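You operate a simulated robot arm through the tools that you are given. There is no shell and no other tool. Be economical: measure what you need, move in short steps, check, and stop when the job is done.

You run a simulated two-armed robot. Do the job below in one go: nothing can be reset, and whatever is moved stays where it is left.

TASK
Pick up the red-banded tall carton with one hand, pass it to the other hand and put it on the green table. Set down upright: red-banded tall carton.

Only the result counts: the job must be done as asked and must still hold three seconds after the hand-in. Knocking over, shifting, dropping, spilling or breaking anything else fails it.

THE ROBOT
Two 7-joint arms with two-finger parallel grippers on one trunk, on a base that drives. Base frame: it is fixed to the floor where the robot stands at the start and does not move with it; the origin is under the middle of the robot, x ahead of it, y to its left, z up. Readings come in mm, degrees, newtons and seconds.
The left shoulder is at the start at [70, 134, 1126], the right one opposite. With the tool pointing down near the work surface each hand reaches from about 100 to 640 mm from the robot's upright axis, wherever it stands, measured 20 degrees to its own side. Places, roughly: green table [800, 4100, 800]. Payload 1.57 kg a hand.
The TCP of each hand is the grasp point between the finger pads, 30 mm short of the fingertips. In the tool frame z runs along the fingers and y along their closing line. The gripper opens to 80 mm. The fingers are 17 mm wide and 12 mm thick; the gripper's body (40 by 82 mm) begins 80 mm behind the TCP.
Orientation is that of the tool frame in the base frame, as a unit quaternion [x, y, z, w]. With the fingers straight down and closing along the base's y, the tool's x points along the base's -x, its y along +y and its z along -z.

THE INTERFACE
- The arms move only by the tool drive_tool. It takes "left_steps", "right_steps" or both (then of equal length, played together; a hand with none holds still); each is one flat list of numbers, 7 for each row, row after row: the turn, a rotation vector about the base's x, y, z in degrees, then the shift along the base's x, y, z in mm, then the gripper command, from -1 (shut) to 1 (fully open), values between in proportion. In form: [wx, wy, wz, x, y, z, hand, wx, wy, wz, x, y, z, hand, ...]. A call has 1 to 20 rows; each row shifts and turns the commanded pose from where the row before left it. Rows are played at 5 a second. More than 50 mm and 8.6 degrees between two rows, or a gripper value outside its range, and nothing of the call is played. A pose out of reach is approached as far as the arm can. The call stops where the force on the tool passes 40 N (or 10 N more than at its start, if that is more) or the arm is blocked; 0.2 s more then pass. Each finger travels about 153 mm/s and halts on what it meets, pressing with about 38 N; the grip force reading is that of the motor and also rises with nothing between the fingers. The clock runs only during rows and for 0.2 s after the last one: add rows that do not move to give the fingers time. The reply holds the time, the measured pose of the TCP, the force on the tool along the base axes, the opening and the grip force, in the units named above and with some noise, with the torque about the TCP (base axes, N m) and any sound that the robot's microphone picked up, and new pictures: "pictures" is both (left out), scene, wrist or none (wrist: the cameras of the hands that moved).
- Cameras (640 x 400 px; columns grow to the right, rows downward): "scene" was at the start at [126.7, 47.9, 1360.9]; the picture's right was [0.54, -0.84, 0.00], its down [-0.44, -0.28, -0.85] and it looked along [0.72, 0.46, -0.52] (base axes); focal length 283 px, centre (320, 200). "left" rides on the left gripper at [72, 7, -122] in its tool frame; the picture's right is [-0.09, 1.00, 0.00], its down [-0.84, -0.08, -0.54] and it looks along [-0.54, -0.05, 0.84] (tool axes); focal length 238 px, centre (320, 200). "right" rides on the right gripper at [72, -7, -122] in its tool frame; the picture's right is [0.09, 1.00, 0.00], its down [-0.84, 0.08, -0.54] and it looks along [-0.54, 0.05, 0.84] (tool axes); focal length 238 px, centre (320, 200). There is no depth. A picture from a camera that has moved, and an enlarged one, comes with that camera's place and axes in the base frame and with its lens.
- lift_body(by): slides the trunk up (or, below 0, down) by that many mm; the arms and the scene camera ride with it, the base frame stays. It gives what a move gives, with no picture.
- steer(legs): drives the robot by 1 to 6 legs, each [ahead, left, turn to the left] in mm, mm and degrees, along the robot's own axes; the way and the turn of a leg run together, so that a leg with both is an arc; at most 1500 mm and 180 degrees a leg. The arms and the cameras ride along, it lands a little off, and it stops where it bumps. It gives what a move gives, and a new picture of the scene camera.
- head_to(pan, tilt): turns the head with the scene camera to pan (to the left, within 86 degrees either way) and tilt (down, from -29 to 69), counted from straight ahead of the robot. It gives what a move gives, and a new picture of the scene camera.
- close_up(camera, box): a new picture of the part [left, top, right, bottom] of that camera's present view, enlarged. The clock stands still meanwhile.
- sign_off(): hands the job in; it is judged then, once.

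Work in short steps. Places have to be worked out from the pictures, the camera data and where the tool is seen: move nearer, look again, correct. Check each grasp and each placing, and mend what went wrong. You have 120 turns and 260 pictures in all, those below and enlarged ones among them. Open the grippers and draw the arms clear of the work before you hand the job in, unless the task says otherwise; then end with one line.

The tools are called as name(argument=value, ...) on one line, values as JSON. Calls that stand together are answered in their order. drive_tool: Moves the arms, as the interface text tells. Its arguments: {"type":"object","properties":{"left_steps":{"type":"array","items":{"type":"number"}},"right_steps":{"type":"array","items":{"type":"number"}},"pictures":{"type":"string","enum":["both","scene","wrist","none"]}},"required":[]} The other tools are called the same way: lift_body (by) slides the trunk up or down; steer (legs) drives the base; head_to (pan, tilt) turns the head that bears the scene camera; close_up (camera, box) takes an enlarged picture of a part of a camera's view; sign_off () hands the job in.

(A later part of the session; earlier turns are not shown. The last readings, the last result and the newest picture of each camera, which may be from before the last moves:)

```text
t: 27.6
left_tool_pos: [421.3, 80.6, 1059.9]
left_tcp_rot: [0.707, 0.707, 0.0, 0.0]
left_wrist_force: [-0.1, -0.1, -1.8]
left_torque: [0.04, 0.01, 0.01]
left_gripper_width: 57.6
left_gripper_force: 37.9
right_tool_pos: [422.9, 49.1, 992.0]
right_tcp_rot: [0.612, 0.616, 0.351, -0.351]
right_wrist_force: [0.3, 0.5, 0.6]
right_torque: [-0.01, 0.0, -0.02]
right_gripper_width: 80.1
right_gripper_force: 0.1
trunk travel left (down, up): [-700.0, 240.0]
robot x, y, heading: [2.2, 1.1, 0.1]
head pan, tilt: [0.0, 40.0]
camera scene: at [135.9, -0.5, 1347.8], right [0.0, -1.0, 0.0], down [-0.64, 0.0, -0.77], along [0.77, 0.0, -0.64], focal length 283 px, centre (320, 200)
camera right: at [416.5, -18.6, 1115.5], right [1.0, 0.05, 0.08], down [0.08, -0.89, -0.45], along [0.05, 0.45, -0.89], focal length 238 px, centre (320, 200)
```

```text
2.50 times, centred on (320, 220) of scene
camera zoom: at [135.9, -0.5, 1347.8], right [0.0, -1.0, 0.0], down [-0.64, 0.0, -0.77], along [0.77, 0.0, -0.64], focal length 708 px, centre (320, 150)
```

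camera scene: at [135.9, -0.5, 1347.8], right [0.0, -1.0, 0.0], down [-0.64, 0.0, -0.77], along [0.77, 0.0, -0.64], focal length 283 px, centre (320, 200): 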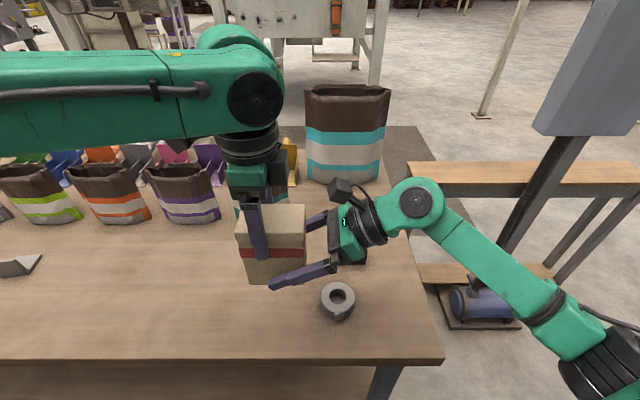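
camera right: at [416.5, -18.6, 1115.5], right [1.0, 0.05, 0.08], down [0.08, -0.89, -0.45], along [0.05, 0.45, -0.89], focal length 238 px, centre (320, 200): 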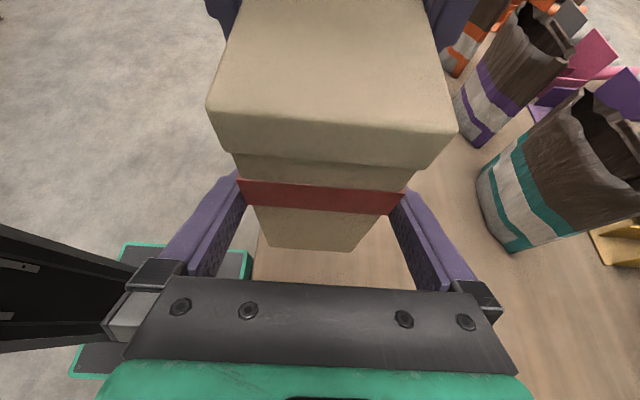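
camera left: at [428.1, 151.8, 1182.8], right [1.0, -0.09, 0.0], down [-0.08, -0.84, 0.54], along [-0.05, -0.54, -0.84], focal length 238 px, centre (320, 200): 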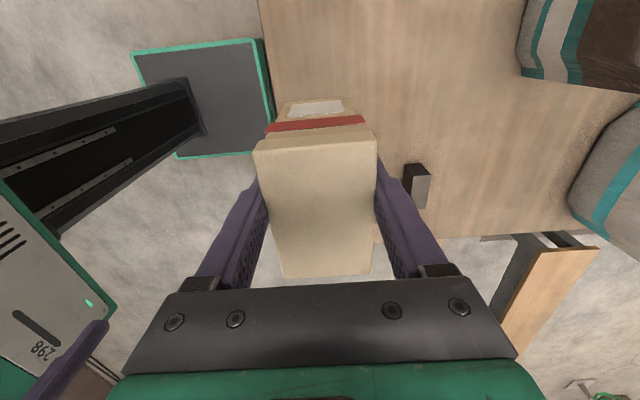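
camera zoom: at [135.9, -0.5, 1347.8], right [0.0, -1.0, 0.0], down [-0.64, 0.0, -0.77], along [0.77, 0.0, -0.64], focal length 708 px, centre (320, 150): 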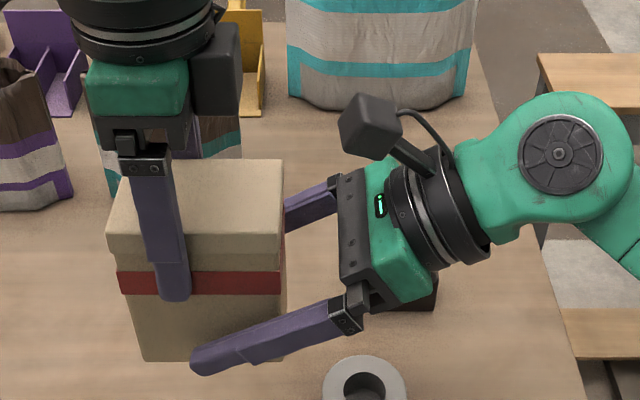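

The right fingers lie on either side of the lower body, clear of the cap and the left fingers. I close the right gripper.

drive_tool(right_steps=[0, 0, 0, 0, 0, 0, 0, 0, 0, 0, 0, 0, 0, -0.5, 0, 0, 0, 0, 0, 0, -1, 0, 0, 0, 0, 0, 0, -1], pictures="both")

```text
t: 28.6
left_tool_pos: [422.7, 80.5, 1060.9]
left_tcp_rot: [0.707, 0.707, 0.0, 0.001]
left_wrist_force: [19.1, 0.7, -3.9]
left_torque: [0.15, -0.69, 0.55]
left_gripper_width: 57.5
left_gripper_force: 38.0
right_tool_pos: [421.9, 50.1, 992.0]
right_tcp_rot: [0.612, 0.616, 0.351, -0.35]
right_wrist_force: [-19.3, -1.6, 3.0]
right_torque: [0.02, -0.59, -0.03]
right_gripper_width: 57.5
right_gripper_force: 38.2
trunk travel left (down, up): [-700.0, 240.0]
robot x, y, heading: [-1.4, 1.8, -0.0]
head pan, tilt: [0.0, 40.0]
camera scene: at [136.0, -0.3, 1347.8], right [0.0, -1.0, 0.0], down [-0.64, 0.0, -0.77], along [0.77, 0.0, -0.64], focal length 283 px, centre (320, 200)
camera right: at [415.9, -18.3, 1115.6], right [1.0, 0.05, 0.08], down [0.08, -0.89, -0.45], along [0.05, 0.45, -0.89], focal length 238 px, centre (320, 200)
```

scene: 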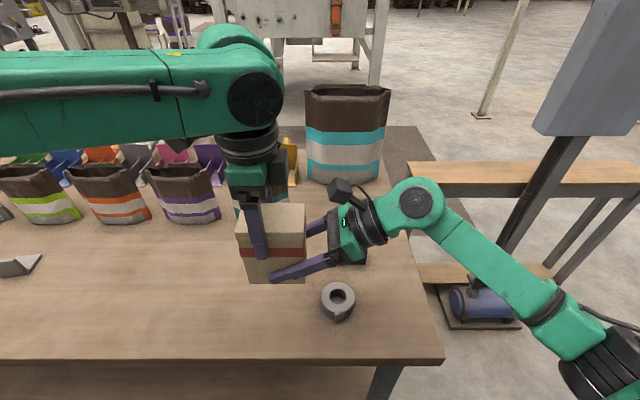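
right: 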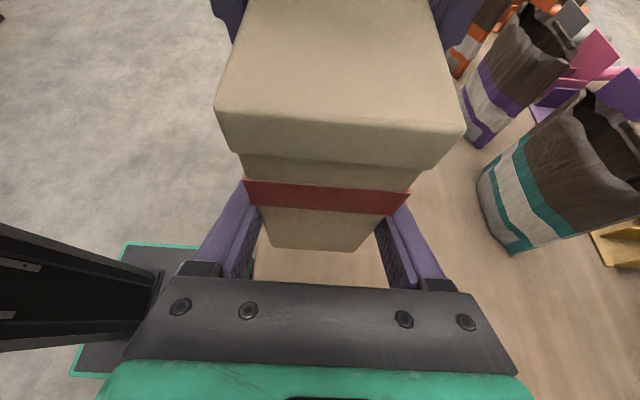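

Both hands now hold the carton with a small sideways strain. I shift the right hand 2 mm to relieve it and look left toward the green table.

drive_tool(right_steps=[0, 0, 0, -1, 0, 0, -1, 0, 0, 0, -1, 0, 0, -1, 0, 0, 0, 0, 0, 0, -1], pictures="none")

head_to(pan=80, tilt=10)

```text
t: 29.4
left_tool_pos: [421.5, 81.4, 1059.3]
left_tcp_rot: [0.707, 0.707, 0.0, -0.001]
left_wrist_force: [6.4, 7.9, -5.5]
left_torque: [-0.19, -1.02, -0.25]
left_gripper_width: 57.4
left_gripper_force: 37.9
right_tool_pos: [420.1, 50.5, 991.1]
right_tcp_rot: [0.613, 0.614, 0.352, -0.35]
right_wrist_force: [-5.9, -6.7, 3.1]
right_torque: [0.78, 0.58, 0.46]
right_gripper_width: 57.2
right_gripper_force: 38.1
trunk travel left (down, up): [-700.0, 240.0]
robot x, y, heading: [-1.7, 1.8, -0.0]
head pan, tilt: [0.0, 40.0]
```

```text
t: 30.9
left_tool_pos: [420.2, 80.7, 1060.2]
left_tcp_rot: [0.707, 0.707, -0.001, -0.001]
left_wrist_force: [-5.2, 9.6, -3.0]
left_torque: [0.56, 0.04, 0.03]
left_gripper_width: 57.6
left_gripper_force: 38.2
right_tool_pos: [420.2, 49.8, 992.2]
right_tcp_rot: [0.613, 0.614, 0.353, -0.35]
right_wrist_force: [5.3, -10.2, 2.4]
right_torque: [0.22, 0.36, -0.19]
right_gripper_width: 57.7
right_gripper_force: 38.2
trunk travel left (down, up): [-700.0, 240.0]
robot x, y, heading: [-0.7, -0.8, -0.0]
head pan, tilt: [80.0, 10.0]
camera scene: at [67.3, 91.3, 1395.5], right [0.98, -0.17, 0.0], down [-0.03, -0.17, -0.98], along [0.17, 0.97, -0.17], focal length 283 px, centre (320, 200)
```

scene: 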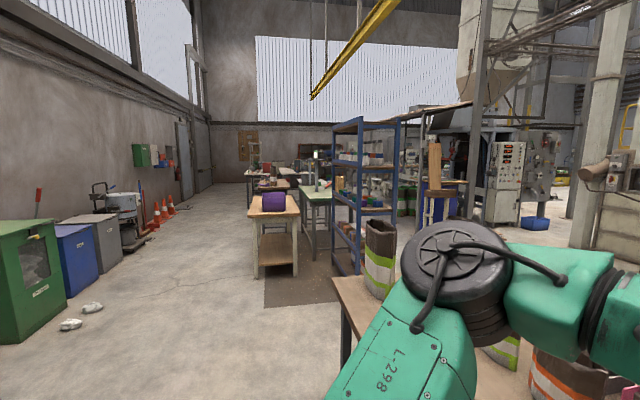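

Forces are moderate. I zoom toward the green table area to plan the drive.

close_up(camera="scene", box=[220, 110, 460, 310])

head_to(pan=60, tilt=25)

```text
2.00 times, centred on (340, 210) of scene
camera zoom: at [67.3, 91.3, 1395.5], right [0.98, -0.17, 0.0], down [-0.03, -0.17, -0.98], along [0.17, 0.97, -0.17], focal length 566 px, centre (280, 180)
```

zoom: 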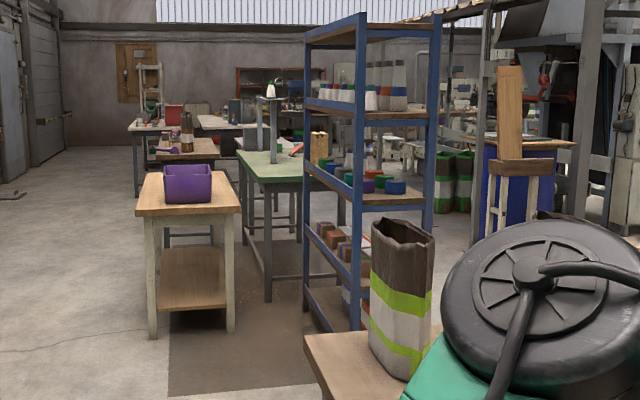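

```text
t: 31.7
left_tool_pos: [421.4, 81.3, 1060.1]
left_tcp_rot: [0.707, 0.707, -0.001, 0.0]
left_wrist_force: [-9.5, 13.2, -4.5]
left_torque: [0.51, 0.24, -0.18]
left_gripper_width: 57.6
left_gripper_force: 38.0
right_tool_pos: [420.3, 51.1, 992.0]
right_tcp_rot: [0.614, 0.614, 0.352, -0.349]
right_wrist_force: [10.4, -12.3, 2.6]
right_torque: [0.42, 0.44, -0.11]
right_gripper_width: 57.6
right_gripper_force: 37.8
trunk travel left (down, up): [-700.0, 240.0]
robot x, y, heading: [-1.8, 0.2, 0.1]
head pan, tilt: [60.0, 25.0]
camera scene: at [96.9, 79.6, 1371.2], right [0.87, -0.5, 0.0], down [-0.21, -0.37, -0.91], along [0.45, 0.79, -0.42], focal length 283 px, centre (320, 200)
```

scene: 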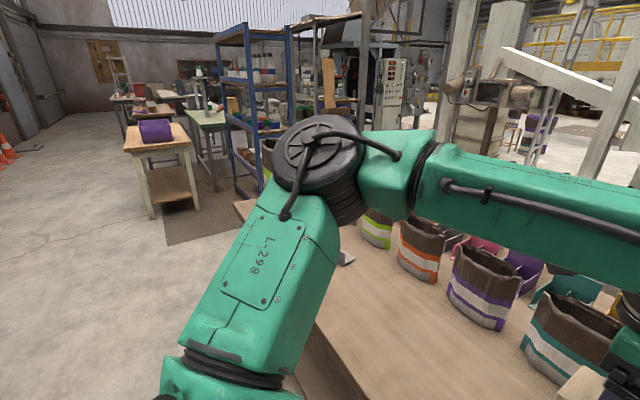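

The forces between the hands are slowly building, so I finish the hand-over now: open the left hand and lift it straight off.

drive_tool(left_steps=[0, 0, 0, 0, 0, 0, 1, 0, 0, 0, 0, 0, 0, 1, 0, 0, 0, 0, 0, 0, 1], right_steps=[0, 0, 0, 0, 0, 0, -1, 0, 0, 0, 0, 0, 0, -1, 0, 0, 0, 0, 0, 0, -1], pictures="wrist")

head_to(pan=0, tilt=40)

```text
t: 32.5
left_tool_pos: [420.8, 79.6, 1061.7]
left_tcp_rot: [0.707, 0.707, -0.001, 0.0]
left_wrist_force: [-0.2, -0.2, 0.8]
left_torque: [0.02, 0.0, -0.04]
left_gripper_width: 80.0
left_gripper_force: 0.0
right_tool_pos: [419.6, 50.4, 991.3]
right_tcp_rot: [0.612, 0.615, 0.352, -0.351]
right_wrist_force: [-0.2, -0.2, -0.5]
right_torque: [0.0, 0.01, -0.01]
right_gripper_width: 57.4
right_gripper_force: 37.3
trunk travel left (down, up): [-700.0, 240.0]
robot x, y, heading: [0.3, -0.7, -0.3]
head pan, tilt: [60.0, 25.0]
camera right: at [413.5, -17.5, 1114.9], right [1.0, 0.05, 0.08], down [0.08, -0.89, -0.45], along [0.05, 0.45, -0.89], focal length 238 px, centre (320, 200)
camera left: at [427.8, 152.2, 1182.7], right [1.0, -0.09, 0.0], down [-0.08, -0.84, 0.54], along [-0.05, -0.54, -0.84], focal length 238 px, centre (320, 200)
```

right: 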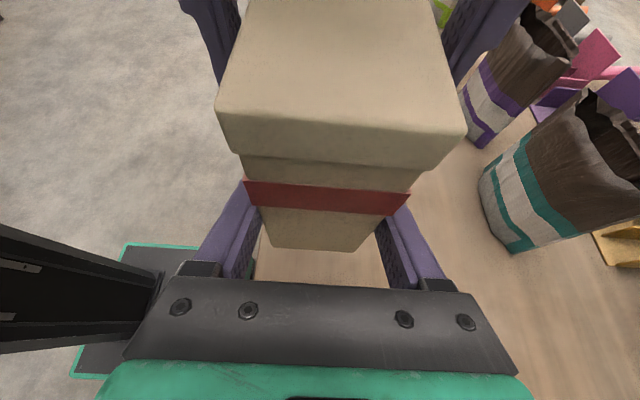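
left: 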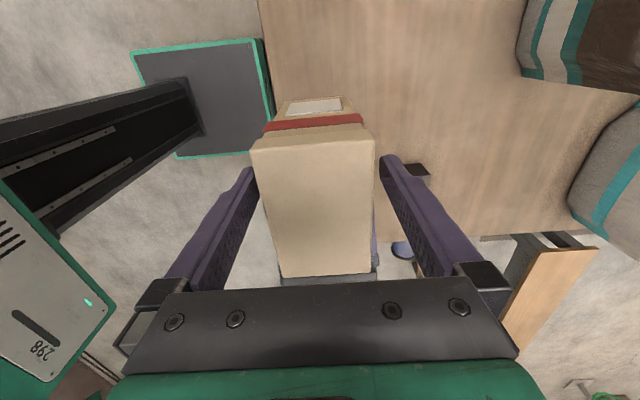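

```text
t: 33.8
left_tool_pos: [420.3, 80.1, 1059.7]
left_tcp_rot: [0.707, 0.708, -0.001, 0.0]
left_wrist_force: [0.4, -0.2, 0.2]
left_torque: [-0.01, 0.01, -0.04]
left_gripper_width: 79.9
left_gripper_force: 0.2
right_tool_pos: [419.6, 49.3, 990.6]
right_tcp_rot: [0.612, 0.616, 0.351, -0.35]
right_wrist_force: [-0.7, -0.2, -0.7]
right_torque: [0.01, 0.01, -0.02]
right_gripper_width: 57.5
right_gripper_force: 37.5
trunk travel left (down, up): [-700.0, 240.0]
robot x, y, heading: [1.4, -0.6, 0.1]
head pan, tilt: [0.0, 40.0]
camera scene: at [136.0, -0.2, 1347.8], right [0.0, -1.0, 0.0], down [-0.64, 0.0, -0.77], along [0.77, 0.0, -0.64], focal length 283 px, centre (320, 200)
```

scene: 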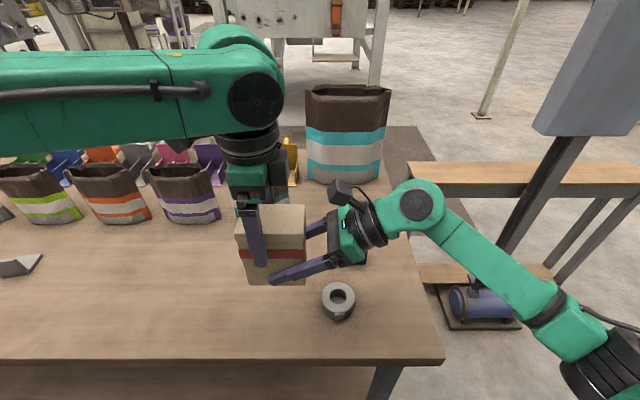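

The right hand holds the carton alone, upright. I lift the left hand off and take it back to its own side.

drive_tool(left_steps=[0, 0, 0, 0, 0, 25, 1, 0, 0, 0, 0, 0, 40, 1, 0, 0, 0, 0, 0, 40, 1, 0, 0, 0, 0, 0, 30, 1, 0, 0, 8, -8, 20, 0, 1, 0, 0, 8, -8, 20, 0, 1, 0, 0, 8, -8, 20, 0, 1, 0, 0, 8, -8, 20, 0, 1, 0, 0, 8, -8, 20, 0, 1, 0, 0, 8, -8, 20, 0, 1, 0, 0, 8, -8, 20, 0, 1, 0, 0, 8, -8, 20, 0, 1, 0, 0, 8, -8, 20, 0, 1, 0, 0, 8, -8, 20, 0, 1, 0, 0, 8, -8, 10, 0, 1], pictures="scene")

```text
t: 37.0
left_tool_pos: [317.6, 311.9, 1185.6]
left_tcp_rot: [0.017, 1.0, -0.001, 0.0]
left_wrist_force: [0.6, 0.5, 0.0]
left_torque: [-0.03, 0.0, 0.01]
left_gripper_width: 80.0
left_gripper_force: 0.1
left hand out of reach, approached as far as the arm can: row 3, 4
right_tool_pos: [419.5, 49.8, 991.5]
right_tcp_rot: [0.613, 0.615, 0.352, -0.35]
right_wrist_force: [-0.7, -0.4, 0.2]
right_torque: [-0.04, -0.02, -0.02]
right_gripper_width: 57.3
right_gripper_force: 38.1
trunk travel left (down, up): [-700.0, 240.0]
robot x, y, heading: [0.3, -1.0, 0.0]
head pan, tilt: [0.0, 40.0]
camera scene: at [135.3, 0.0, 1347.9], right [0.0, -1.0, 0.0], down [-0.64, 0.0, -0.77], along [0.77, 0.0, -0.64], focal length 283 px, centre (320, 200)
```

scene: 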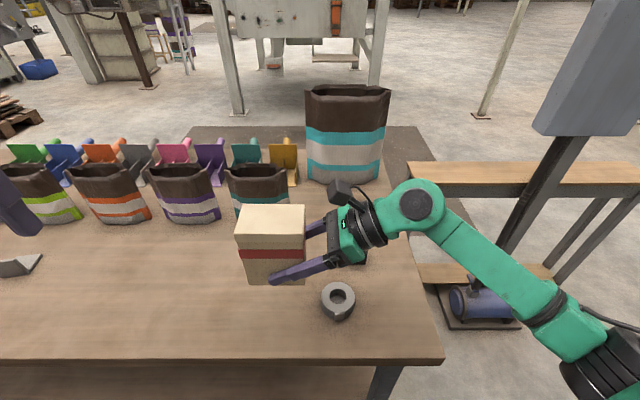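

The carton is firm in the right hand and the left arm is clear. I back away from the work table and turn left, then check the grip and the route.

steer(legs=[[-500, 0, 0]])

close_up(camera="right", box=[0, 0, 640, 400])

```text
t: 40.0
left_tool_pos: [-186.6, 311.1, 1185.0]
left_tcp_rot: [0.018, 1.0, -0.001, 0.0]
left_wrist_force: [-0.2, 0.6, -0.9]
left_torque: [0.01, 0.02, 0.0]
left_gripper_width: 79.8
left_gripper_force: 0.0
right_tool_pos: [-85.5, 50.5, 990.8]
right_tcp_rot: [0.613, 0.615, 0.352, -0.351]
right_wrist_force: [-0.7, 0.8, -0.7]
right_torque: [-0.02, -0.04, 0.02]
right_gripper_width: 57.6
right_gripper_force: 37.7
trunk travel left (down, up): [-700.0, 240.0]
robot x, y, heading: [-508.1, 2.7, 0.1]
head pan, tilt: [0.0, 40.0]
camera scene: at [-368.7, -0.1, 1347.7], right [0.0, -1.0, 0.0], down [-0.64, 0.0, -0.77], along [0.77, 0.0, -0.64], focal length 283 px, centre (320, 200)
```

scene: 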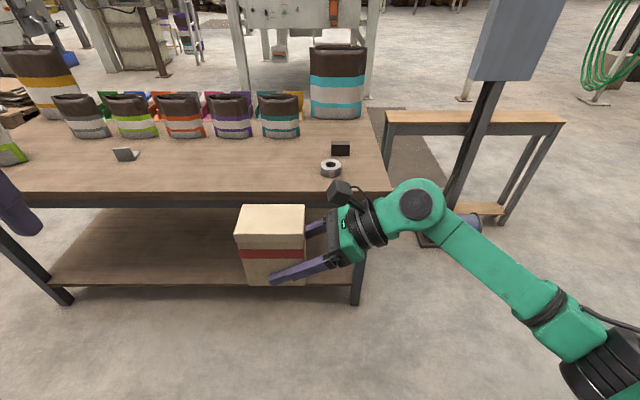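

```text
1.00 times, centred on (320, 200) of right
camera zoom: at [-91.2, -17.6, 1114.7], right [1.0, 0.05, 0.08], down [0.08, -0.89, -0.45], along [0.05, 0.45, -0.89], focal length 238 px, centre (320, 200)
```

zoom: 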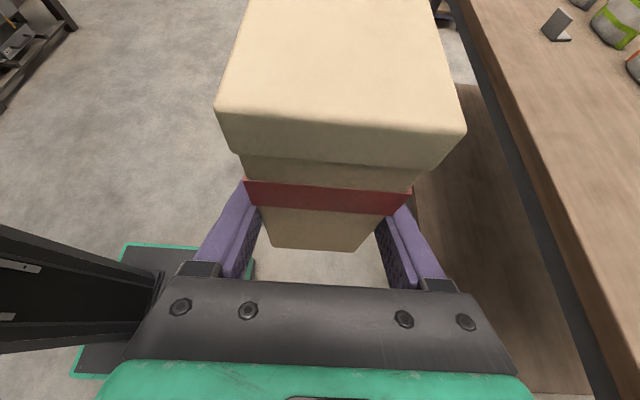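

The carton hasn't moved in the grip. I turn left 90° and look ahead along the route.

steer(legs=[[0, 0, 90]])

head_to(pan=-15, tilt=15)

```text
t: 44.2
left_tool_pos: [-806.3, 328.9, 1185.2]
left_tcp_rot: [-0.684, 0.73, 0.0, 0.0]
left_wrist_force: [0.1, -0.4, 0.1]
left_torque: [0.0, -0.01, -0.01]
left_gripper_width: 80.2
left_gripper_force: 0.1
right_tool_pos: [-542.7, 421.8, 990.5]
right_tcp_rot: [0.011, 0.868, 0.008, -0.497]
right_wrist_force: [-0.4, 1.1, -0.6]
right_torque: [0.01, -0.01, 0.03]
right_gripper_width: 57.6
right_gripper_force: 37.9
trunk travel left (down, up): [-700.0, 240.0]
robot x, y, heading: [-504.5, 1.4, 88.6]
head pan, tilt: [0.0, 40.0]
camera scene: at [-500.5, 135.2, 1347.8], right [1.0, -0.03, 0.0], down [-0.02, -0.64, -0.77], along [0.02, 0.77, -0.64], focal length 283 px, centre (320, 200)
```

scene: 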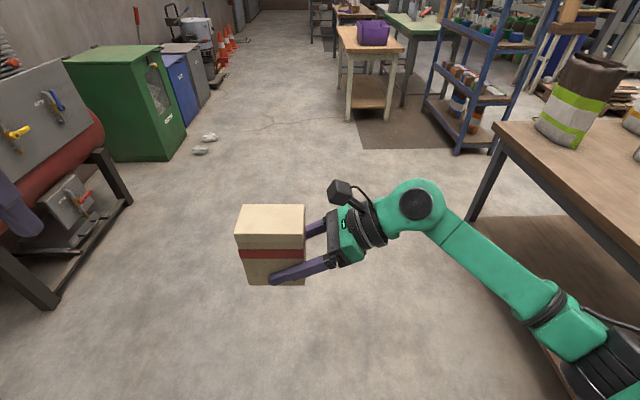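

```text
t: 45.1
left_tool_pos: [-806.4, 327.2, 1185.7]
left_tcp_rot: [-0.684, 0.729, 0.0, 0.0]
left_wrist_force: [-0.6, -0.7, -0.2]
left_torque: [-0.01, 0.02, 0.01]
left_gripper_width: 80.1
left_gripper_force: 0.0
right_tool_pos: [-542.4, 421.3, 991.2]
right_tcp_rot: [0.012, 0.868, 0.009, -0.496]
right_wrist_force: [0.0, 0.5, 0.3]
right_torque: [0.01, -0.04, 0.02]
right_gripper_width: 57.8
right_gripper_force: 38.2
trunk travel left (down, up): [-700.0, 240.0]
robot x, y, heading: [-500.3, -0.2, 88.5]
head pan, tilt: [-15.0, 15.0]
camera scene: at [-476.3, 139.6, 1387.3], right [0.96, -0.29, 0.0], down [-0.07, -0.25, -0.97], along [0.28, 0.92, -0.26], focal length 283 px, centre (320, 200)
```

scene: 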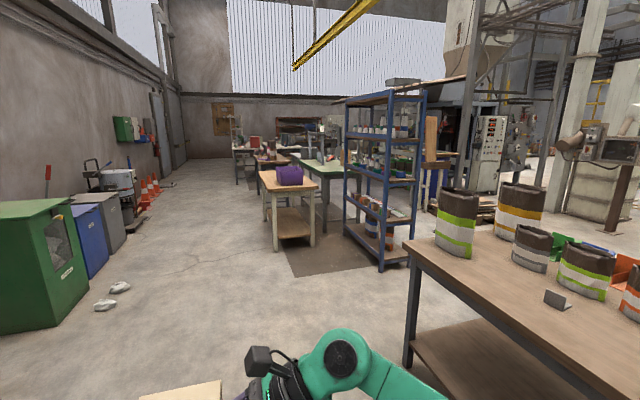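

The carton is still fine. The green table stands behind the wooden table with the purple box and beside the blue shelf, so I enlarge that area to find an approach.

close_up(camera="scene", box=[220, 120, 420, 280])

```text
2.50 times, centred on (320, 200) of scene
camera zoom: at [-476.3, 139.6, 1387.3], right [0.96, -0.29, 0.0], down [-0.07, -0.25, -0.97], along [0.28, 0.92, -0.26], focal length 708 px, centre (320, 200)
```

zoom: 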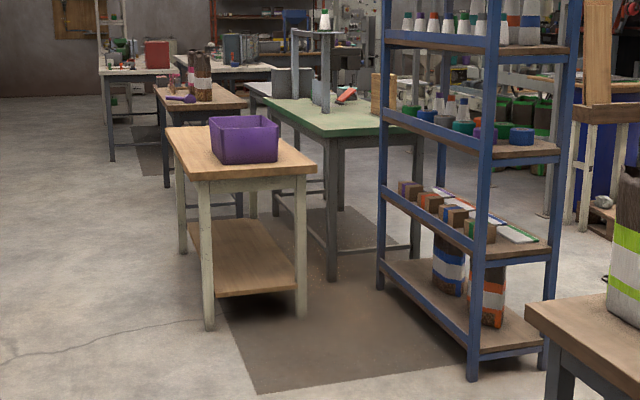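

There's no way between the tables, so I'll stand south of the green table, between the wooden table and the shelf, and reach forward. For that the right hand should point forward. I test that turn here in open space, moving the hand out to the front-right.

drive_tool(right_steps=[0, 0, -6, 17, 12, 0, -1, 0, 0, -6, 17, 12, 0, -1, 0, 0, -6, 17, 12, 0, -1, 0, 0, -6, 17, 12, 0, -1, 0, 0, -6, 17, 12, 0, -1, 0, 0, -6, 17, 12, 0, -1, 0, 0, -6, 17, 12, 0, -1, 0, 0, -6, 17, 12, 0, -1, 0, 0, 0, 0, 0, 0, -1], pictures="none")

head_to(pan=-15, tilt=40)

```text
t: 47.1
left_tool_pos: [-806.4, 326.9, 1185.2]
left_tcp_rot: [-0.684, 0.729, 0.0, 0.0]
left_wrist_force: [-0.6, 0.3, 0.3]
left_torque: [0.02, 0.01, 0.03]
left_gripper_width: 80.1
left_gripper_force: 0.0
right_tool_pos: [-405.9, 516.9, 992.3]
right_tcp_rot: [0.365, 0.788, 0.211, -0.45]
right_wrist_force: [-0.1, 0.2, 0.3]
right_torque: [-0.04, -0.04, 0.02]
right_gripper_width: 57.3
right_gripper_force: 38.2
trunk travel left (down, up): [-700.0, 240.0]
robot x, y, heading: [-507.2, 1.0, 88.5]
head pan, tilt: [-15.0, 15.0]
```

```text
t: 48.0
left_tool_pos: [-805.7, 327.1, 1185.5]
left_tcp_rot: [-0.684, 0.73, 0.001, 0.0]
left_wrist_force: [0.0, -0.4, 0.6]
left_torque: [0.02, 0.05, 0.02]
left_gripper_width: 80.0
left_gripper_force: 0.1
right_tool_pos: [-406.4, 517.6, 990.7]
right_tcp_rot: [0.363, 0.789, 0.209, -0.45]
right_wrist_force: [-0.5, 0.7, -0.3]
right_torque: [-0.01, -0.01, 0.01]
right_gripper_width: 57.5
right_gripper_force: 37.5
trunk travel left (down, up): [-700.0, 240.0]
robot x, y, heading: [-506.0, -1.3, 88.4]
head pan, tilt: [-15.0, 40.0]
camera scene: at [-478.6, 131.6, 1347.9], right [0.96, -0.29, 0.0], down [-0.18, -0.62, -0.77], along [0.22, 0.73, -0.64], focal length 283 px, centre (320, 200)
```

scene: 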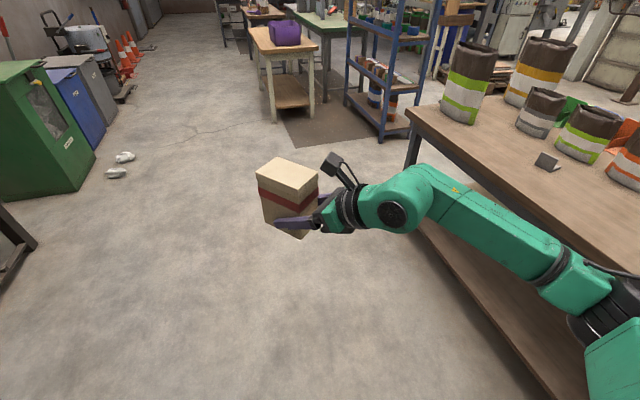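

It works so far and the carton is upright. I continue the turn by 40° and extend forward.

drive_tool(right_steps=[0, 0, -6, 14, 17, 0, -1, 0, 0, -6, 14, 17, 0, -1, 0, 0, -6, 14, 17, 0, -1, 0, 0, -6, 14, 17, 0, -1, 0, 0, -6, 0, 17, 0, -1, 0, 0, -6, 0, 17, 0, -1, 0, 0, -4, 0, 17, 0, -1, 0, 0, 0, 0, 0, 0, -1], pictures="scene")

```text
t: 49.8
left_tool_pos: [-806.8, 327.9, 1185.1]
left_tcp_rot: [-0.685, 0.729, 0.0, 0.0]
left_wrist_force: [0.7, -0.2, 0.6]
left_torque: [0.03, -0.01, -0.02]
left_gripper_width: 80.3
left_gripper_force: 0.1
right_tool_pos: [-349.8, 637.9, 991.7]
right_tcp_rot: [0.612, 0.616, 0.351, -0.351]
right_wrist_force: [0.8, 0.0, 0.4]
right_torque: [0.0, 0.02, 0.01]
right_gripper_width: 57.2
right_gripper_force: 38.4
trunk travel left (down, up): [-700.0, 240.0]
robot x, y, heading: [-505.8, 1.2, 88.7]
head pan, tilt: [-15.0, 40.0]
camera scene: at [-478.3, 131.3, 1347.8], right [0.96, -0.29, 0.0], down [-0.19, -0.62, -0.77], along [0.22, 0.73, -0.64], focal length 283 px, centre (320, 200)
```

scene: 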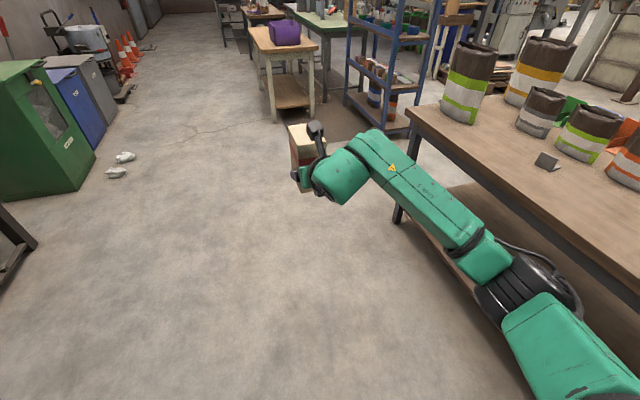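

The hand now points straight ahead. I test how far it can reach at placing height, so I know where to park.

drive_tool(right_steps=[0, 0, 0, 0, 25, -25, -1, 0, 0, 0, 0, 25, -25, -1, 0, 0, 0, 0, 25, -25, -1, 0, 0, 0, 0, 25, -25, -1, 0, 0, 0, 0, 20, -25, -1, 0, 0, 0, 0, 20, 0, -1, 0, 0, 0, 0, 20, 0, -1, 0, 0, 0, 0, 20, 0, -1], pictures="none")

```text
t: 51.5
left_tool_pos: [-807.5, 329.0, 1184.7]
left_tcp_rot: [-0.684, 0.73, 0.0, 0.0]
left_wrist_force: [0.2, 0.9, -0.2]
left_torque: [0.02, 0.01, -0.02]
left_gripper_width: 79.9
left_gripper_force: 0.0
right_tool_pos: [-354.1, 759.1, 863.7]
right_tcp_rot: [0.611, 0.616, 0.351, -0.351]
right_wrist_force: [-0.6, 0.1, 0.2]
right_torque: [-0.04, 0.02, 0.03]
right_gripper_width: 57.5
right_gripper_force: 38.1
right hand out of reach, approached as far as the arm can: row 6, 7, 8
trunk travel left (down, up): [-700.0, 240.0]
robot x, y, heading: [-501.8, 0.4, 88.3]
head pan, tilt: [-15.0, 40.0]
```

It reaches about 760 mm ahead at that height. I draw the arm back up for travel, then drive forward.

drive_tool(right_steps=[0, 0, 0, 0, -20, 20, -1, 0, 0, 0, 0, -25, 25, -1, 0, 0, 0, 0, -25, 25, -1, 0, 0, 0, 0, -25, 25, -1, 0, 0, 0, 0, -25, 25, -1, 0, 0, 0, 0, -20, 10, -1], pictures="wrist")

steer(legs=[[1500, 0, 1.4]])

```text
t: 53.0
left_tool_pos: [-806.1, 327.6, 1186.1]
left_tcp_rot: [-0.684, 0.73, 0.0, 0.0]
left_wrist_force: [-0.4, 0.0, -0.4]
left_torque: [-0.01, 0.02, -0.02]
left_gripper_width: 79.9
left_gripper_force: 0.1
right_tool_pos: [-354.3, 757.5, 864.1]
right_tcp_rot: [0.611, 0.616, 0.351, -0.351]
right_wrist_force: [-0.2, -0.3, 0.0]
right_torque: [0.01, 0.0, 0.03]
right_gripper_width: 57.3
right_gripper_force: 37.9
right hand out of reach, approached as far as the arm can: row 1, 2, 3, 4, 5, 6
trunk travel left (down, up): [-700.0, 240.0]
robot x, y, heading: [-503.7, 0.1, 88.1]
head pan, tilt: [-15.0, 40.0]
camera right: at [-359.6, 691.0, 987.4], right [1.0, 0.05, 0.08], down [0.09, -0.89, -0.45], along [0.05, 0.45, -0.89], focal length 238 px, centre (320, 200)
```

right: 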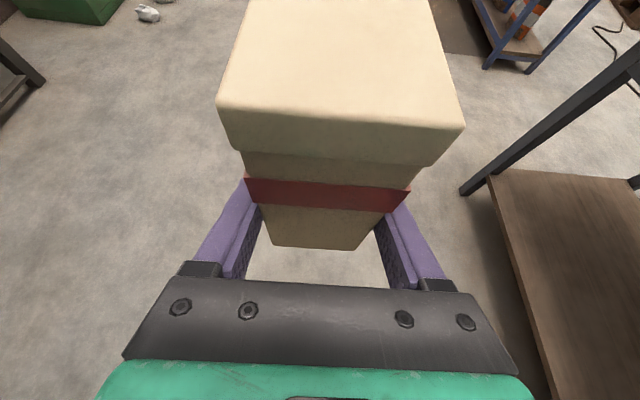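

```text
t: 60.5
left_tool_pos: [-751.5, 1850.4, 1187.2]
left_tcp_rot: [-0.681, 0.733, 0.0, 0.0]
left_wrist_force: [-1.4, 0.5, -0.3]
left_torque: [0.06, 0.0, -0.03]
left_gripper_width: 80.1
left_gripper_force: 0.2
right_tool_pos: [-294.9, 2278.3, 863.9]
right_tcp_rot: [0.613, 0.615, 0.351, -0.35]
right_wrist_force: [-0.3, -0.4, 0.1]
right_torque: [0.0, 0.01, -0.02]
right_gripper_width: 57.4
right_gripper_force: 38.0
trunk travel left (down, up): [-700.0, 240.0]
robot x, y, heading: [-452.8, 1516.0, 87.7]
head pan, tilt: [-15.0, 40.0]
camera scene: at [-425.2, 1652.3, 1347.8], right [0.96, -0.3, 0.0], down [-0.19, -0.61, -0.77], along [0.23, 0.73, -0.64], focal length 283 px, centre (320, 200)
```

scene: 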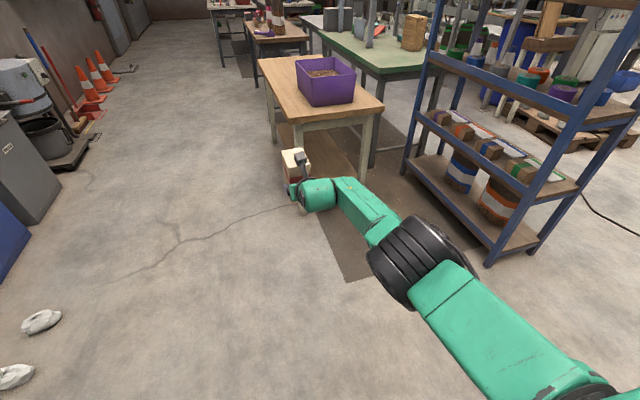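

The arm is locked at full stretch for the moment, but the carton is steady. I raise the trunk 120 mm for clearance and try to pull the arm back a little from there.

lift_body(by=120)

drive_tool(right_steps=[0, 0, 0, 0, -45, 10, -1, 0, 0, 0, 0, -40, 10, -1, 0, 0, 0, 0, 0, 0, -1], pictures="wrist")

```text
t: 62.0
left_tool_pos: [-750.8, 1851.7, 1305.8]
left_tcp_rot: [-0.682, 0.732, 0.0, 0.0]
left_wrist_force: [-0.2, -0.3, 0.2]
left_torque: [-0.01, -0.04, -0.03]
left_gripper_width: 80.1
left_gripper_force: 0.0
right_tool_pos: [-294.3, 2278.9, 983.6]
right_tcp_rot: [0.614, 0.614, 0.352, -0.349]
right_wrist_force: [-0.1, 0.9, -0.1]
right_torque: [-0.03, 0.02, -0.02]
right_gripper_width: 57.5
right_gripper_force: 38.4
trunk travel left (down, up): [-820.0, 120.0]
robot x, y, heading: [-450.1, 1521.2, 87.8]
head pan, tilt: [-15.0, 40.0]
```

```text
t: 62.8
left_tool_pos: [-751.7, 1852.3, 1305.9]
left_tcp_rot: [-0.681, 0.733, 0.0, 0.0]
left_wrist_force: [0.8, -0.6, -0.1]
left_torque: [0.01, -0.03, 0.04]
left_gripper_width: 80.0
left_gripper_force: 0.0
right_tool_pos: [-294.7, 2278.0, 984.4]
right_tcp_rot: [0.614, 0.614, 0.352, -0.35]
right_wrist_force: [0.7, 0.1, -0.1]
right_torque: [-0.01, -0.04, -0.01]
right_gripper_width: 57.6
right_gripper_force: 38.1
right hand out of reach, approached as far as the arm can: row 1, 2
trunk travel left (down, up): [-820.0, 120.0]
robot x, y, heading: [-453.3, 1520.4, 88.1]
head pan, tilt: [-15.0, 40.0]
camera right: at [-301.7, 2210.8, 1107.4], right [1.0, 0.05, 0.08], down [0.08, -0.89, -0.45], along [0.05, 0.45, -0.89], focal length 238 px, centre (320, 200)
```

right: 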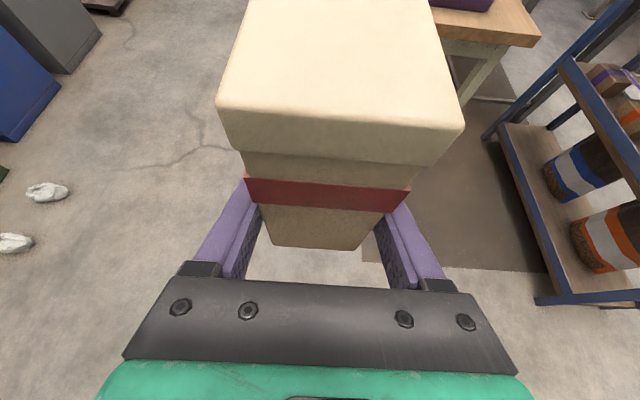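

It still won't move on pure translation. I try undoing part of the yaw while pulling back, to free the blocked joint.

drive_tool(right_steps=[0, 0, 6, -10, -20, 0, -1, 0, 0, 6, -10, -20, 0, -1, 0, 0, 6, -10, -20, 0, -1, 0, 0, 0, 0, 0, 0, -1], pictures="none")

```text
t: 63.8
left_tool_pos: [-750.6, 1852.5, 1305.4]
left_tcp_rot: [-0.681, 0.732, 0.0, -0.001]
left_wrist_force: [-0.1, -0.4, 0.0]
left_torque: [0.03, 0.02, 0.0]
left_gripper_width: 79.8
left_gripper_force: 0.1
right_tool_pos: [-294.4, 2278.1, 984.5]
right_tcp_rot: [0.613, 0.614, 0.352, -0.35]
right_wrist_force: [-0.2, 0.1, 0.1]
right_torque: [-0.06, 0.05, 0.03]
right_gripper_width: 57.4
right_gripper_force: 37.5
right hand out of reach, approached as far as the arm can: row 1, 2, 3
trunk travel left (down, up): [-820.0, 120.0]
robot x, y, heading: [-455.5, 1523.5, 87.8]
head pan, tilt: [-15.0, 40.0]
```

Still blocked. I try sideways moves and then a tiny pitch.

drive_tool(right_steps=[0, 0, 0, 20, -10, 0, -1, 0, 0, 0, 20, -10, 0, -1], pictures="none")

drive_tool(right_steps=[0, 0, 0, -20, -10, 0, -1, 0, 0, 0, -20, -10, 0, -1], pictures="none")

drive_tool(right_steps=[-3, 0, 0, 0, 0, 0, -1, 0, 0, 0, 0, 0, 0, -1], pictures="none")

```text
t: 64.4
left_tool_pos: [-749.6, 1851.0, 1305.1]
left_tcp_rot: [-0.681, 0.732, 0.001, 0.0]
left_wrist_force: [0.5, -0.7, 0.2]
left_torque: [-0.01, -0.01, -0.01]
left_gripper_width: 79.9
left_gripper_force: 0.0
right_tool_pos: [-256.3, 2256.8, 983.8]
right_tcp_rot: [0.614, 0.615, 0.351, -0.349]
right_wrist_force: [0.5, -0.6, 0.3]
right_torque: [-0.02, -0.03, 0.0]
right_gripper_width: 57.7
right_gripper_force: 38.0
trunk travel left (down, up): [-820.0, 120.0]
robot x, y, heading: [-456.2, 1520.9, 87.5]
head pan, tilt: [-15.0, 40.0]
```

```text
t: 65.0
left_tool_pos: [-751.6, 1850.2, 1305.5]
left_tcp_rot: [-0.68, 0.733, 0.0, 0.0]
left_wrist_force: [-0.7, 0.4, 0.2]
left_torque: [0.03, -0.01, 0.02]
left_gripper_width: 79.6
left_gripper_force: 0.1
right_tool_pos: [-300.2, 2237.2, 984.2]
right_tcp_rot: [0.614, 0.614, 0.352, -0.349]
right_wrist_force: [0.2, 0.0, -0.7]
right_torque: [0.0, -0.03, 0.02]
right_gripper_width: 57.4
right_gripper_force: 37.7
trunk travel left (down, up): [-820.0, 120.0]
robot x, y, heading: [-451.6, 1521.8, 87.7]
head pan, tilt: [-15.0, 40.0]
```

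```text
t: 65.6
left_tool_pos: [-750.8, 1851.2, 1305.5]
left_tcp_rot: [-0.681, 0.732, 0.0, 0.001]
left_wrist_force: [0.9, -0.4, -0.3]
left_torque: [-0.01, -0.01, 0.02]
left_gripper_width: 79.7
left_gripper_force: 0.1
right_tool_pos: [-299.5, 2237.6, 984.3]
right_tcp_rot: [0.623, 0.624, 0.335, -0.333]
right_wrist_force: [0.1, -0.6, 0.1]
right_torque: [-0.01, 0.02, 0.0]
right_gripper_width: 57.6
right_gripper_force: 37.7
trunk travel left (down, up): [-820.0, 120.0]
robot x, y, heading: [-451.5, 1520.6, 87.8]
head pan, tilt: [-15.0, 40.0]
```

The arm is free again. I undo the 3° pitch, draw back about 110 mm, and drive diagonally toward the spot south of the green table.

drive_tool(right_steps=[3, 0, 0, 5, -20, 0, -1, 0, 0, 0, 5, -30, 0, -1, 0, 0, 0, 5, -30, 0, -1, 0, 0, 0, 5, -30, 0, -1, 0, 0, 0, 0, 0, 0, -1], pictures="wrist")

steer(legs=[[700, -850, 2.3]])

```text
t: 66.8
left_tool_pos: [-749.8, 1852.2, 1305.7]
left_tcp_rot: [-0.681, 0.732, 0.0, 0.0]
left_wrist_force: [0.5, 0.3, 0.5]
left_torque: [-0.03, -0.01, 0.01]
left_gripper_width: 79.8
left_gripper_force: 0.1
right_tool_pos: [-278.8, 2127.9, 983.7]
right_tcp_rot: [0.614, 0.615, 0.351, -0.35]
right_wrist_force: [0.0, -0.6, 0.4]
right_torque: [-0.01, 0.03, 0.05]
right_gripper_width: 57.8
right_gripper_force: 37.9
trunk travel left (down, up): [-820.0, 120.0]
robot x, y, heading: [-457.2, 1521.7, 87.6]
head pan, tilt: [-15.0, 40.0]
camera right: at [-284.5, 2060.9, 1107.8], right [1.0, 0.05, 0.08], down [0.08, -0.89, -0.44], along [0.05, 0.45, -0.89], focal length 238 px, centre (320, 200)
```

right: 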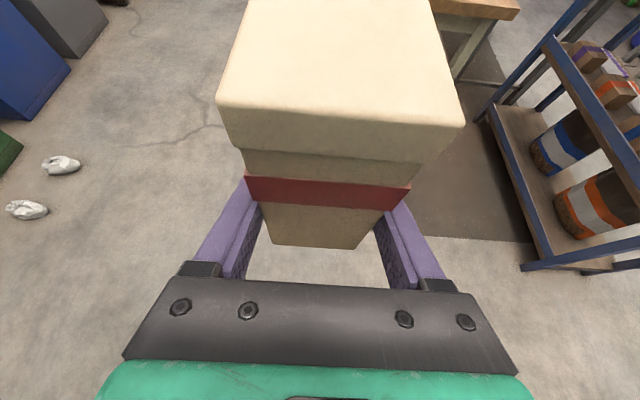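

```text
t: 72.4
left_tool_pos: [80.8, 2518.7, 1303.9]
left_tcp_rot: [-0.698, 0.716, 0.0, 0.001]
left_wrist_force: [0.8, -0.1, -0.2]
left_torque: [0.0, 0.01, 0.02]
left_gripper_width: 80.0
left_gripper_force: 0.1
right_tool_pos: [539.1, 2820.8, 983.7]
right_tcp_rot: [0.598, 0.63, 0.343, -0.358]
right_wrist_force: [0.0, 0.1, 0.4]
right_torque: [0.0, 0.06, -0.02]
right_gripper_width: 57.6
right_gripper_force: 38.2
trunk travel left (down, up): [-820.0, 120.0]
robot x, y, heading: [396.0, 2208.3, 90.9]
head pan, tilt: [-15.0, 40.0]
camera scene: at [416.1, 2336.2, 1467.8], right [0.97, -0.25, 0.0], down [-0.16, -0.62, -0.77], along [0.19, 0.74, -0.64], focal length 283 px, centre (320, 200)
```

scene: 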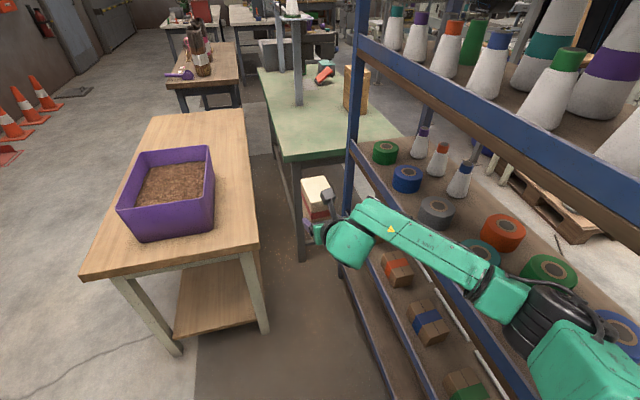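

The right elbow is close to the blue shelf, so I move the robot 100 mm left before going on.

steer(legs=[[0, 110, -0.9]])

head_to(pan=-50, tilt=45)

```text
t: 73.6
left_tool_pos: [-20.0, 2523.4, 1305.5]
left_tcp_rot: [-0.693, 0.721, 0.002, -0.001]
left_wrist_force: [1.1, 0.4, 0.3]
left_torque: [-0.01, 0.01, -0.01]
left_gripper_width: 79.9
left_gripper_force: 0.1
right_tool_pos: [444.7, 2816.5, 984.1]
right_tcp_rot: [0.603, 0.624, 0.346, -0.356]
right_wrist_force: [0.4, -0.7, -0.6]
right_torque: [-0.01, 0.0, 0.0]
right_gripper_width: 57.7
right_gripper_force: 38.0
trunk travel left (down, up): [-820.0, 120.0]
robot x, y, heading: [284.7, 2201.5, 89.6]
head pan, tilt: [-15.0, 40.0]
camera scene: at [313.3, 2335.8, 1467.7], right [0.96, -0.26, 0.0], down [-0.17, -0.62, -0.77], along [0.2, 0.74, -0.64], focal length 283 px, centre (320, 200)
```

scene: 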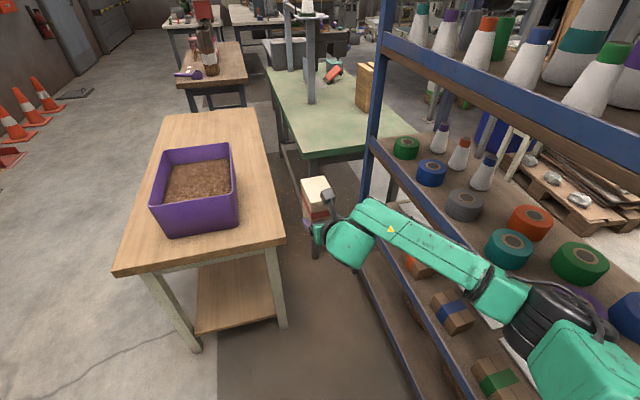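

```text
t: 74.6
left_tool_pos: [-22.8, 2523.8, 1306.3]
left_tcp_rot: [-0.693, 0.721, 0.0, 0.0]
left_wrist_force: [-0.4, 1.5, -0.1]
left_torque: [0.03, 0.03, 0.02]
left_gripper_width: 80.0
left_gripper_force: 0.0
right_tool_pos: [442.3, 2816.9, 983.2]
right_tcp_rot: [0.603, 0.625, 0.346, -0.356]
right_wrist_force: [0.5, 0.1, 0.3]
right_torque: [-0.04, 0.0, 0.01]
right_gripper_width: 57.3
right_gripper_force: 37.8
trunk travel left (down, up): [-820.0, 120.0]
robot x, y, heading: [284.6, 2200.9, 89.7]
head pan, tilt: [-50.0, 45.0]
camera scene: at [350.8, 2305.9, 1460.5], right [0.64, -0.77, 0.0], down [-0.54, -0.45, -0.71], along [0.54, 0.45, -0.71], focal length 283 px, centre (320, 200)
```

scene: 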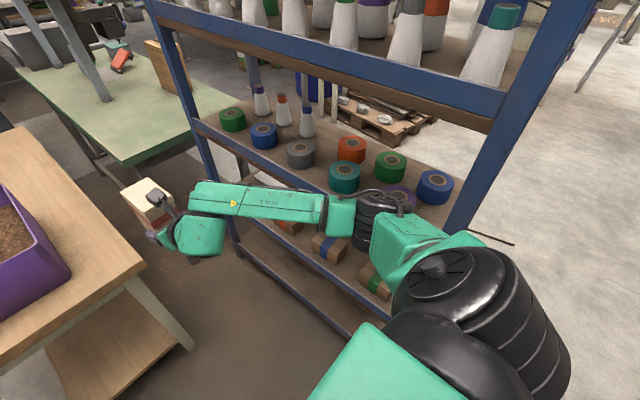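

The shelf's front post is near (800, 2330), so I have about 80 mm of clearance now. I extend the arm 85 mm forward, which tucks the elbow in, and then drive forward in stages.

drive_tool(right_steps=[0, 0, 1, 5, 20, 0, -1, 0, 0, 1, 5, 20, 0, -1, 0, 0, 0, 5, 20, 0, -1, 0, 0, 0, 5, 20, 0, -1, 0, 0, 0, 0, 0, 0, -1], pictures="wrist")

steer(legs=[[300, -60, 0]])

```text
t: 75.8
left_tool_pos: [-21.5, 2523.7, 1305.2]
left_tcp_rot: [-0.693, 0.721, 0.0, 0.0]
left_wrist_force: [0.1, 0.1, -0.5]
left_torque: [0.0, -0.02, 0.0]
left_gripper_width: 80.2
left_gripper_force: 0.1
right_tool_pos: [461.3, 2897.4, 981.7]
right_tcp_rot: [0.592, 0.635, 0.339, -0.362]
right_wrist_force: [0.1, 0.0, -0.2]
right_torque: [-0.03, 0.01, 0.02]
right_gripper_width: 57.3
right_gripper_force: 38.2
trunk travel left (down, up): [-820.0, 120.0]
robot x, y, heading: [284.3, 2204.1, 89.6]
head pan, tilt: [-50.0, 45.0]
camera right: at [458.4, 2829.1, 1105.6], right [0.99, 0.11, 0.08], down [0.14, -0.88, -0.45], along [0.02, 0.45, -0.89], focal length 238 px, centre (320, 200)
```

right: 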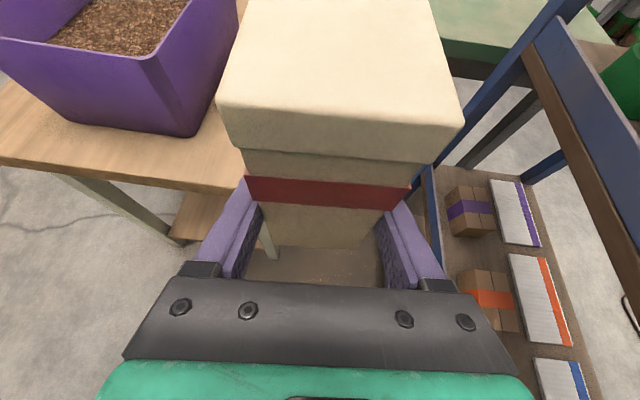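

```text
t: 77.9
left_tool_pos: [42.1, 2831.2, 1306.1]
left_tcp_rot: [-0.69, 0.724, 0.0, 0.001]
left_wrist_force: [0.6, -0.8, 0.3]
left_torque: [0.0, 0.0, -0.03]
left_gripper_width: 80.2
left_gripper_force: 0.0
right_tool_pos: [527.1, 3200.4, 982.5]
right_tcp_rot: [0.594, 0.633, 0.341, -0.359]
right_wrist_force: [0.6, -0.3, -0.5]
right_torque: [-0.01, -0.02, -0.01]
right_gripper_width: 57.4
right_gripper_force: 37.7
trunk travel left (down, up): [-820.0, 120.0]
robot x, y, heading: [347.7, 2510.2, 89.2]
head pan, tilt: [-50.0, 45.0]
camera scene: at [412.8, 2610.2, 1460.7], right [0.63, -0.77, 0.0], down [-0.55, -0.45, -0.71], along [0.55, 0.45, -0.71], focal length 283 px, centre (320, 200)
```

scene: 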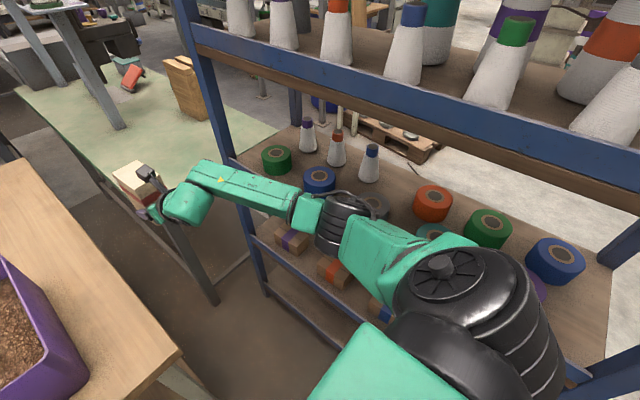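

I need a better idea of the elbow's clearance to the shelf, so I take a second view at another head angle.

head_to(pan=-80, tilt=40)

head_to(pan=-20, tilt=45)

```text
t: 78.8
left_tool_pos: [42.5, 2833.4, 1305.3]
left_tcp_rot: [-0.691, 0.723, 0.0, 0.0]
left_wrist_force: [1.1, -0.2, 0.1]
left_torque: [0.01, 0.01, -0.01]
left_gripper_width: 79.9
left_gripper_force: 0.0
right_tool_pos: [526.4, 3204.1, 980.9]
right_tcp_rot: [0.596, 0.632, 0.342, -0.358]
right_wrist_force: [0.4, -0.1, 0.2]
right_torque: [-0.01, 0.04, 0.02]
right_gripper_width: 57.6
right_gripper_force: 37.6
trunk travel left (down, up): [-820.0, 120.0]
robot x, y, heading: [350.6, 2510.9, 89.2]
head pan, tilt: [-80.0, 40.0]
camera scene: at [434.3, 2575.0, 1467.8], right [0.16, -0.99, 0.0], down [-0.63, -0.11, -0.77], along [0.76, 0.12, -0.64], focal length 283 px, centre (320, 200)
```

scene: 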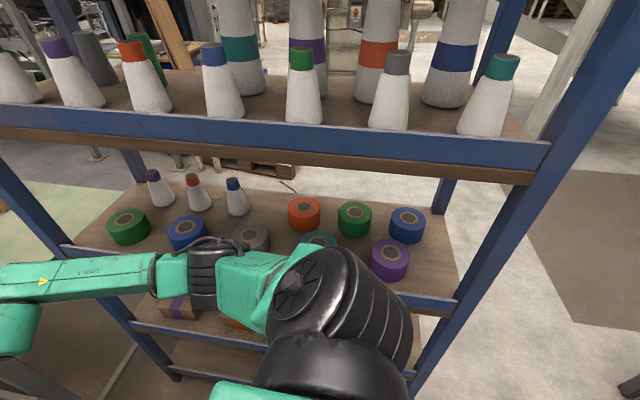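

```text
t: 80.1
left_tool_pos: [42.3, 2830.9, 1305.1]
left_tcp_rot: [-0.691, 0.723, 0.0, 0.001]
left_wrist_force: [-0.4, 0.6, 0.2]
left_torque: [-0.03, -0.01, 0.0]
left_gripper_width: 79.9
left_gripper_force: 0.1
right_tool_pos: [526.8, 3202.8, 982.1]
right_tcp_rot: [0.595, 0.633, 0.341, -0.359]
right_wrist_force: [0.6, 0.4, 0.1]
right_torque: [0.0, 0.0, -0.01]
right_gripper_width: 57.3
right_gripper_force: 37.6
trunk travel left (down, up): [-820.0, 120.0]
robot x, y, heading: [347.5, 2506.7, 89.4]
head pan, tilt: [-20.0, 45.0]
camera scene: at [379.2, 2636.9, 1460.5], right [0.94, -0.35, 0.0], down [-0.25, -0.66, -0.71], along [0.25, 0.66, -0.71], focal length 283 px, centre (320, 200)
```

scene: 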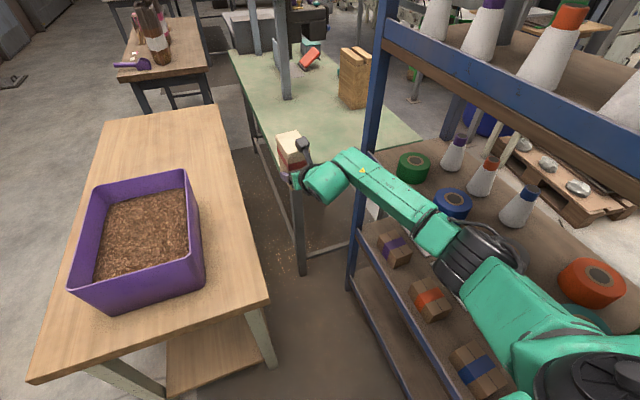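

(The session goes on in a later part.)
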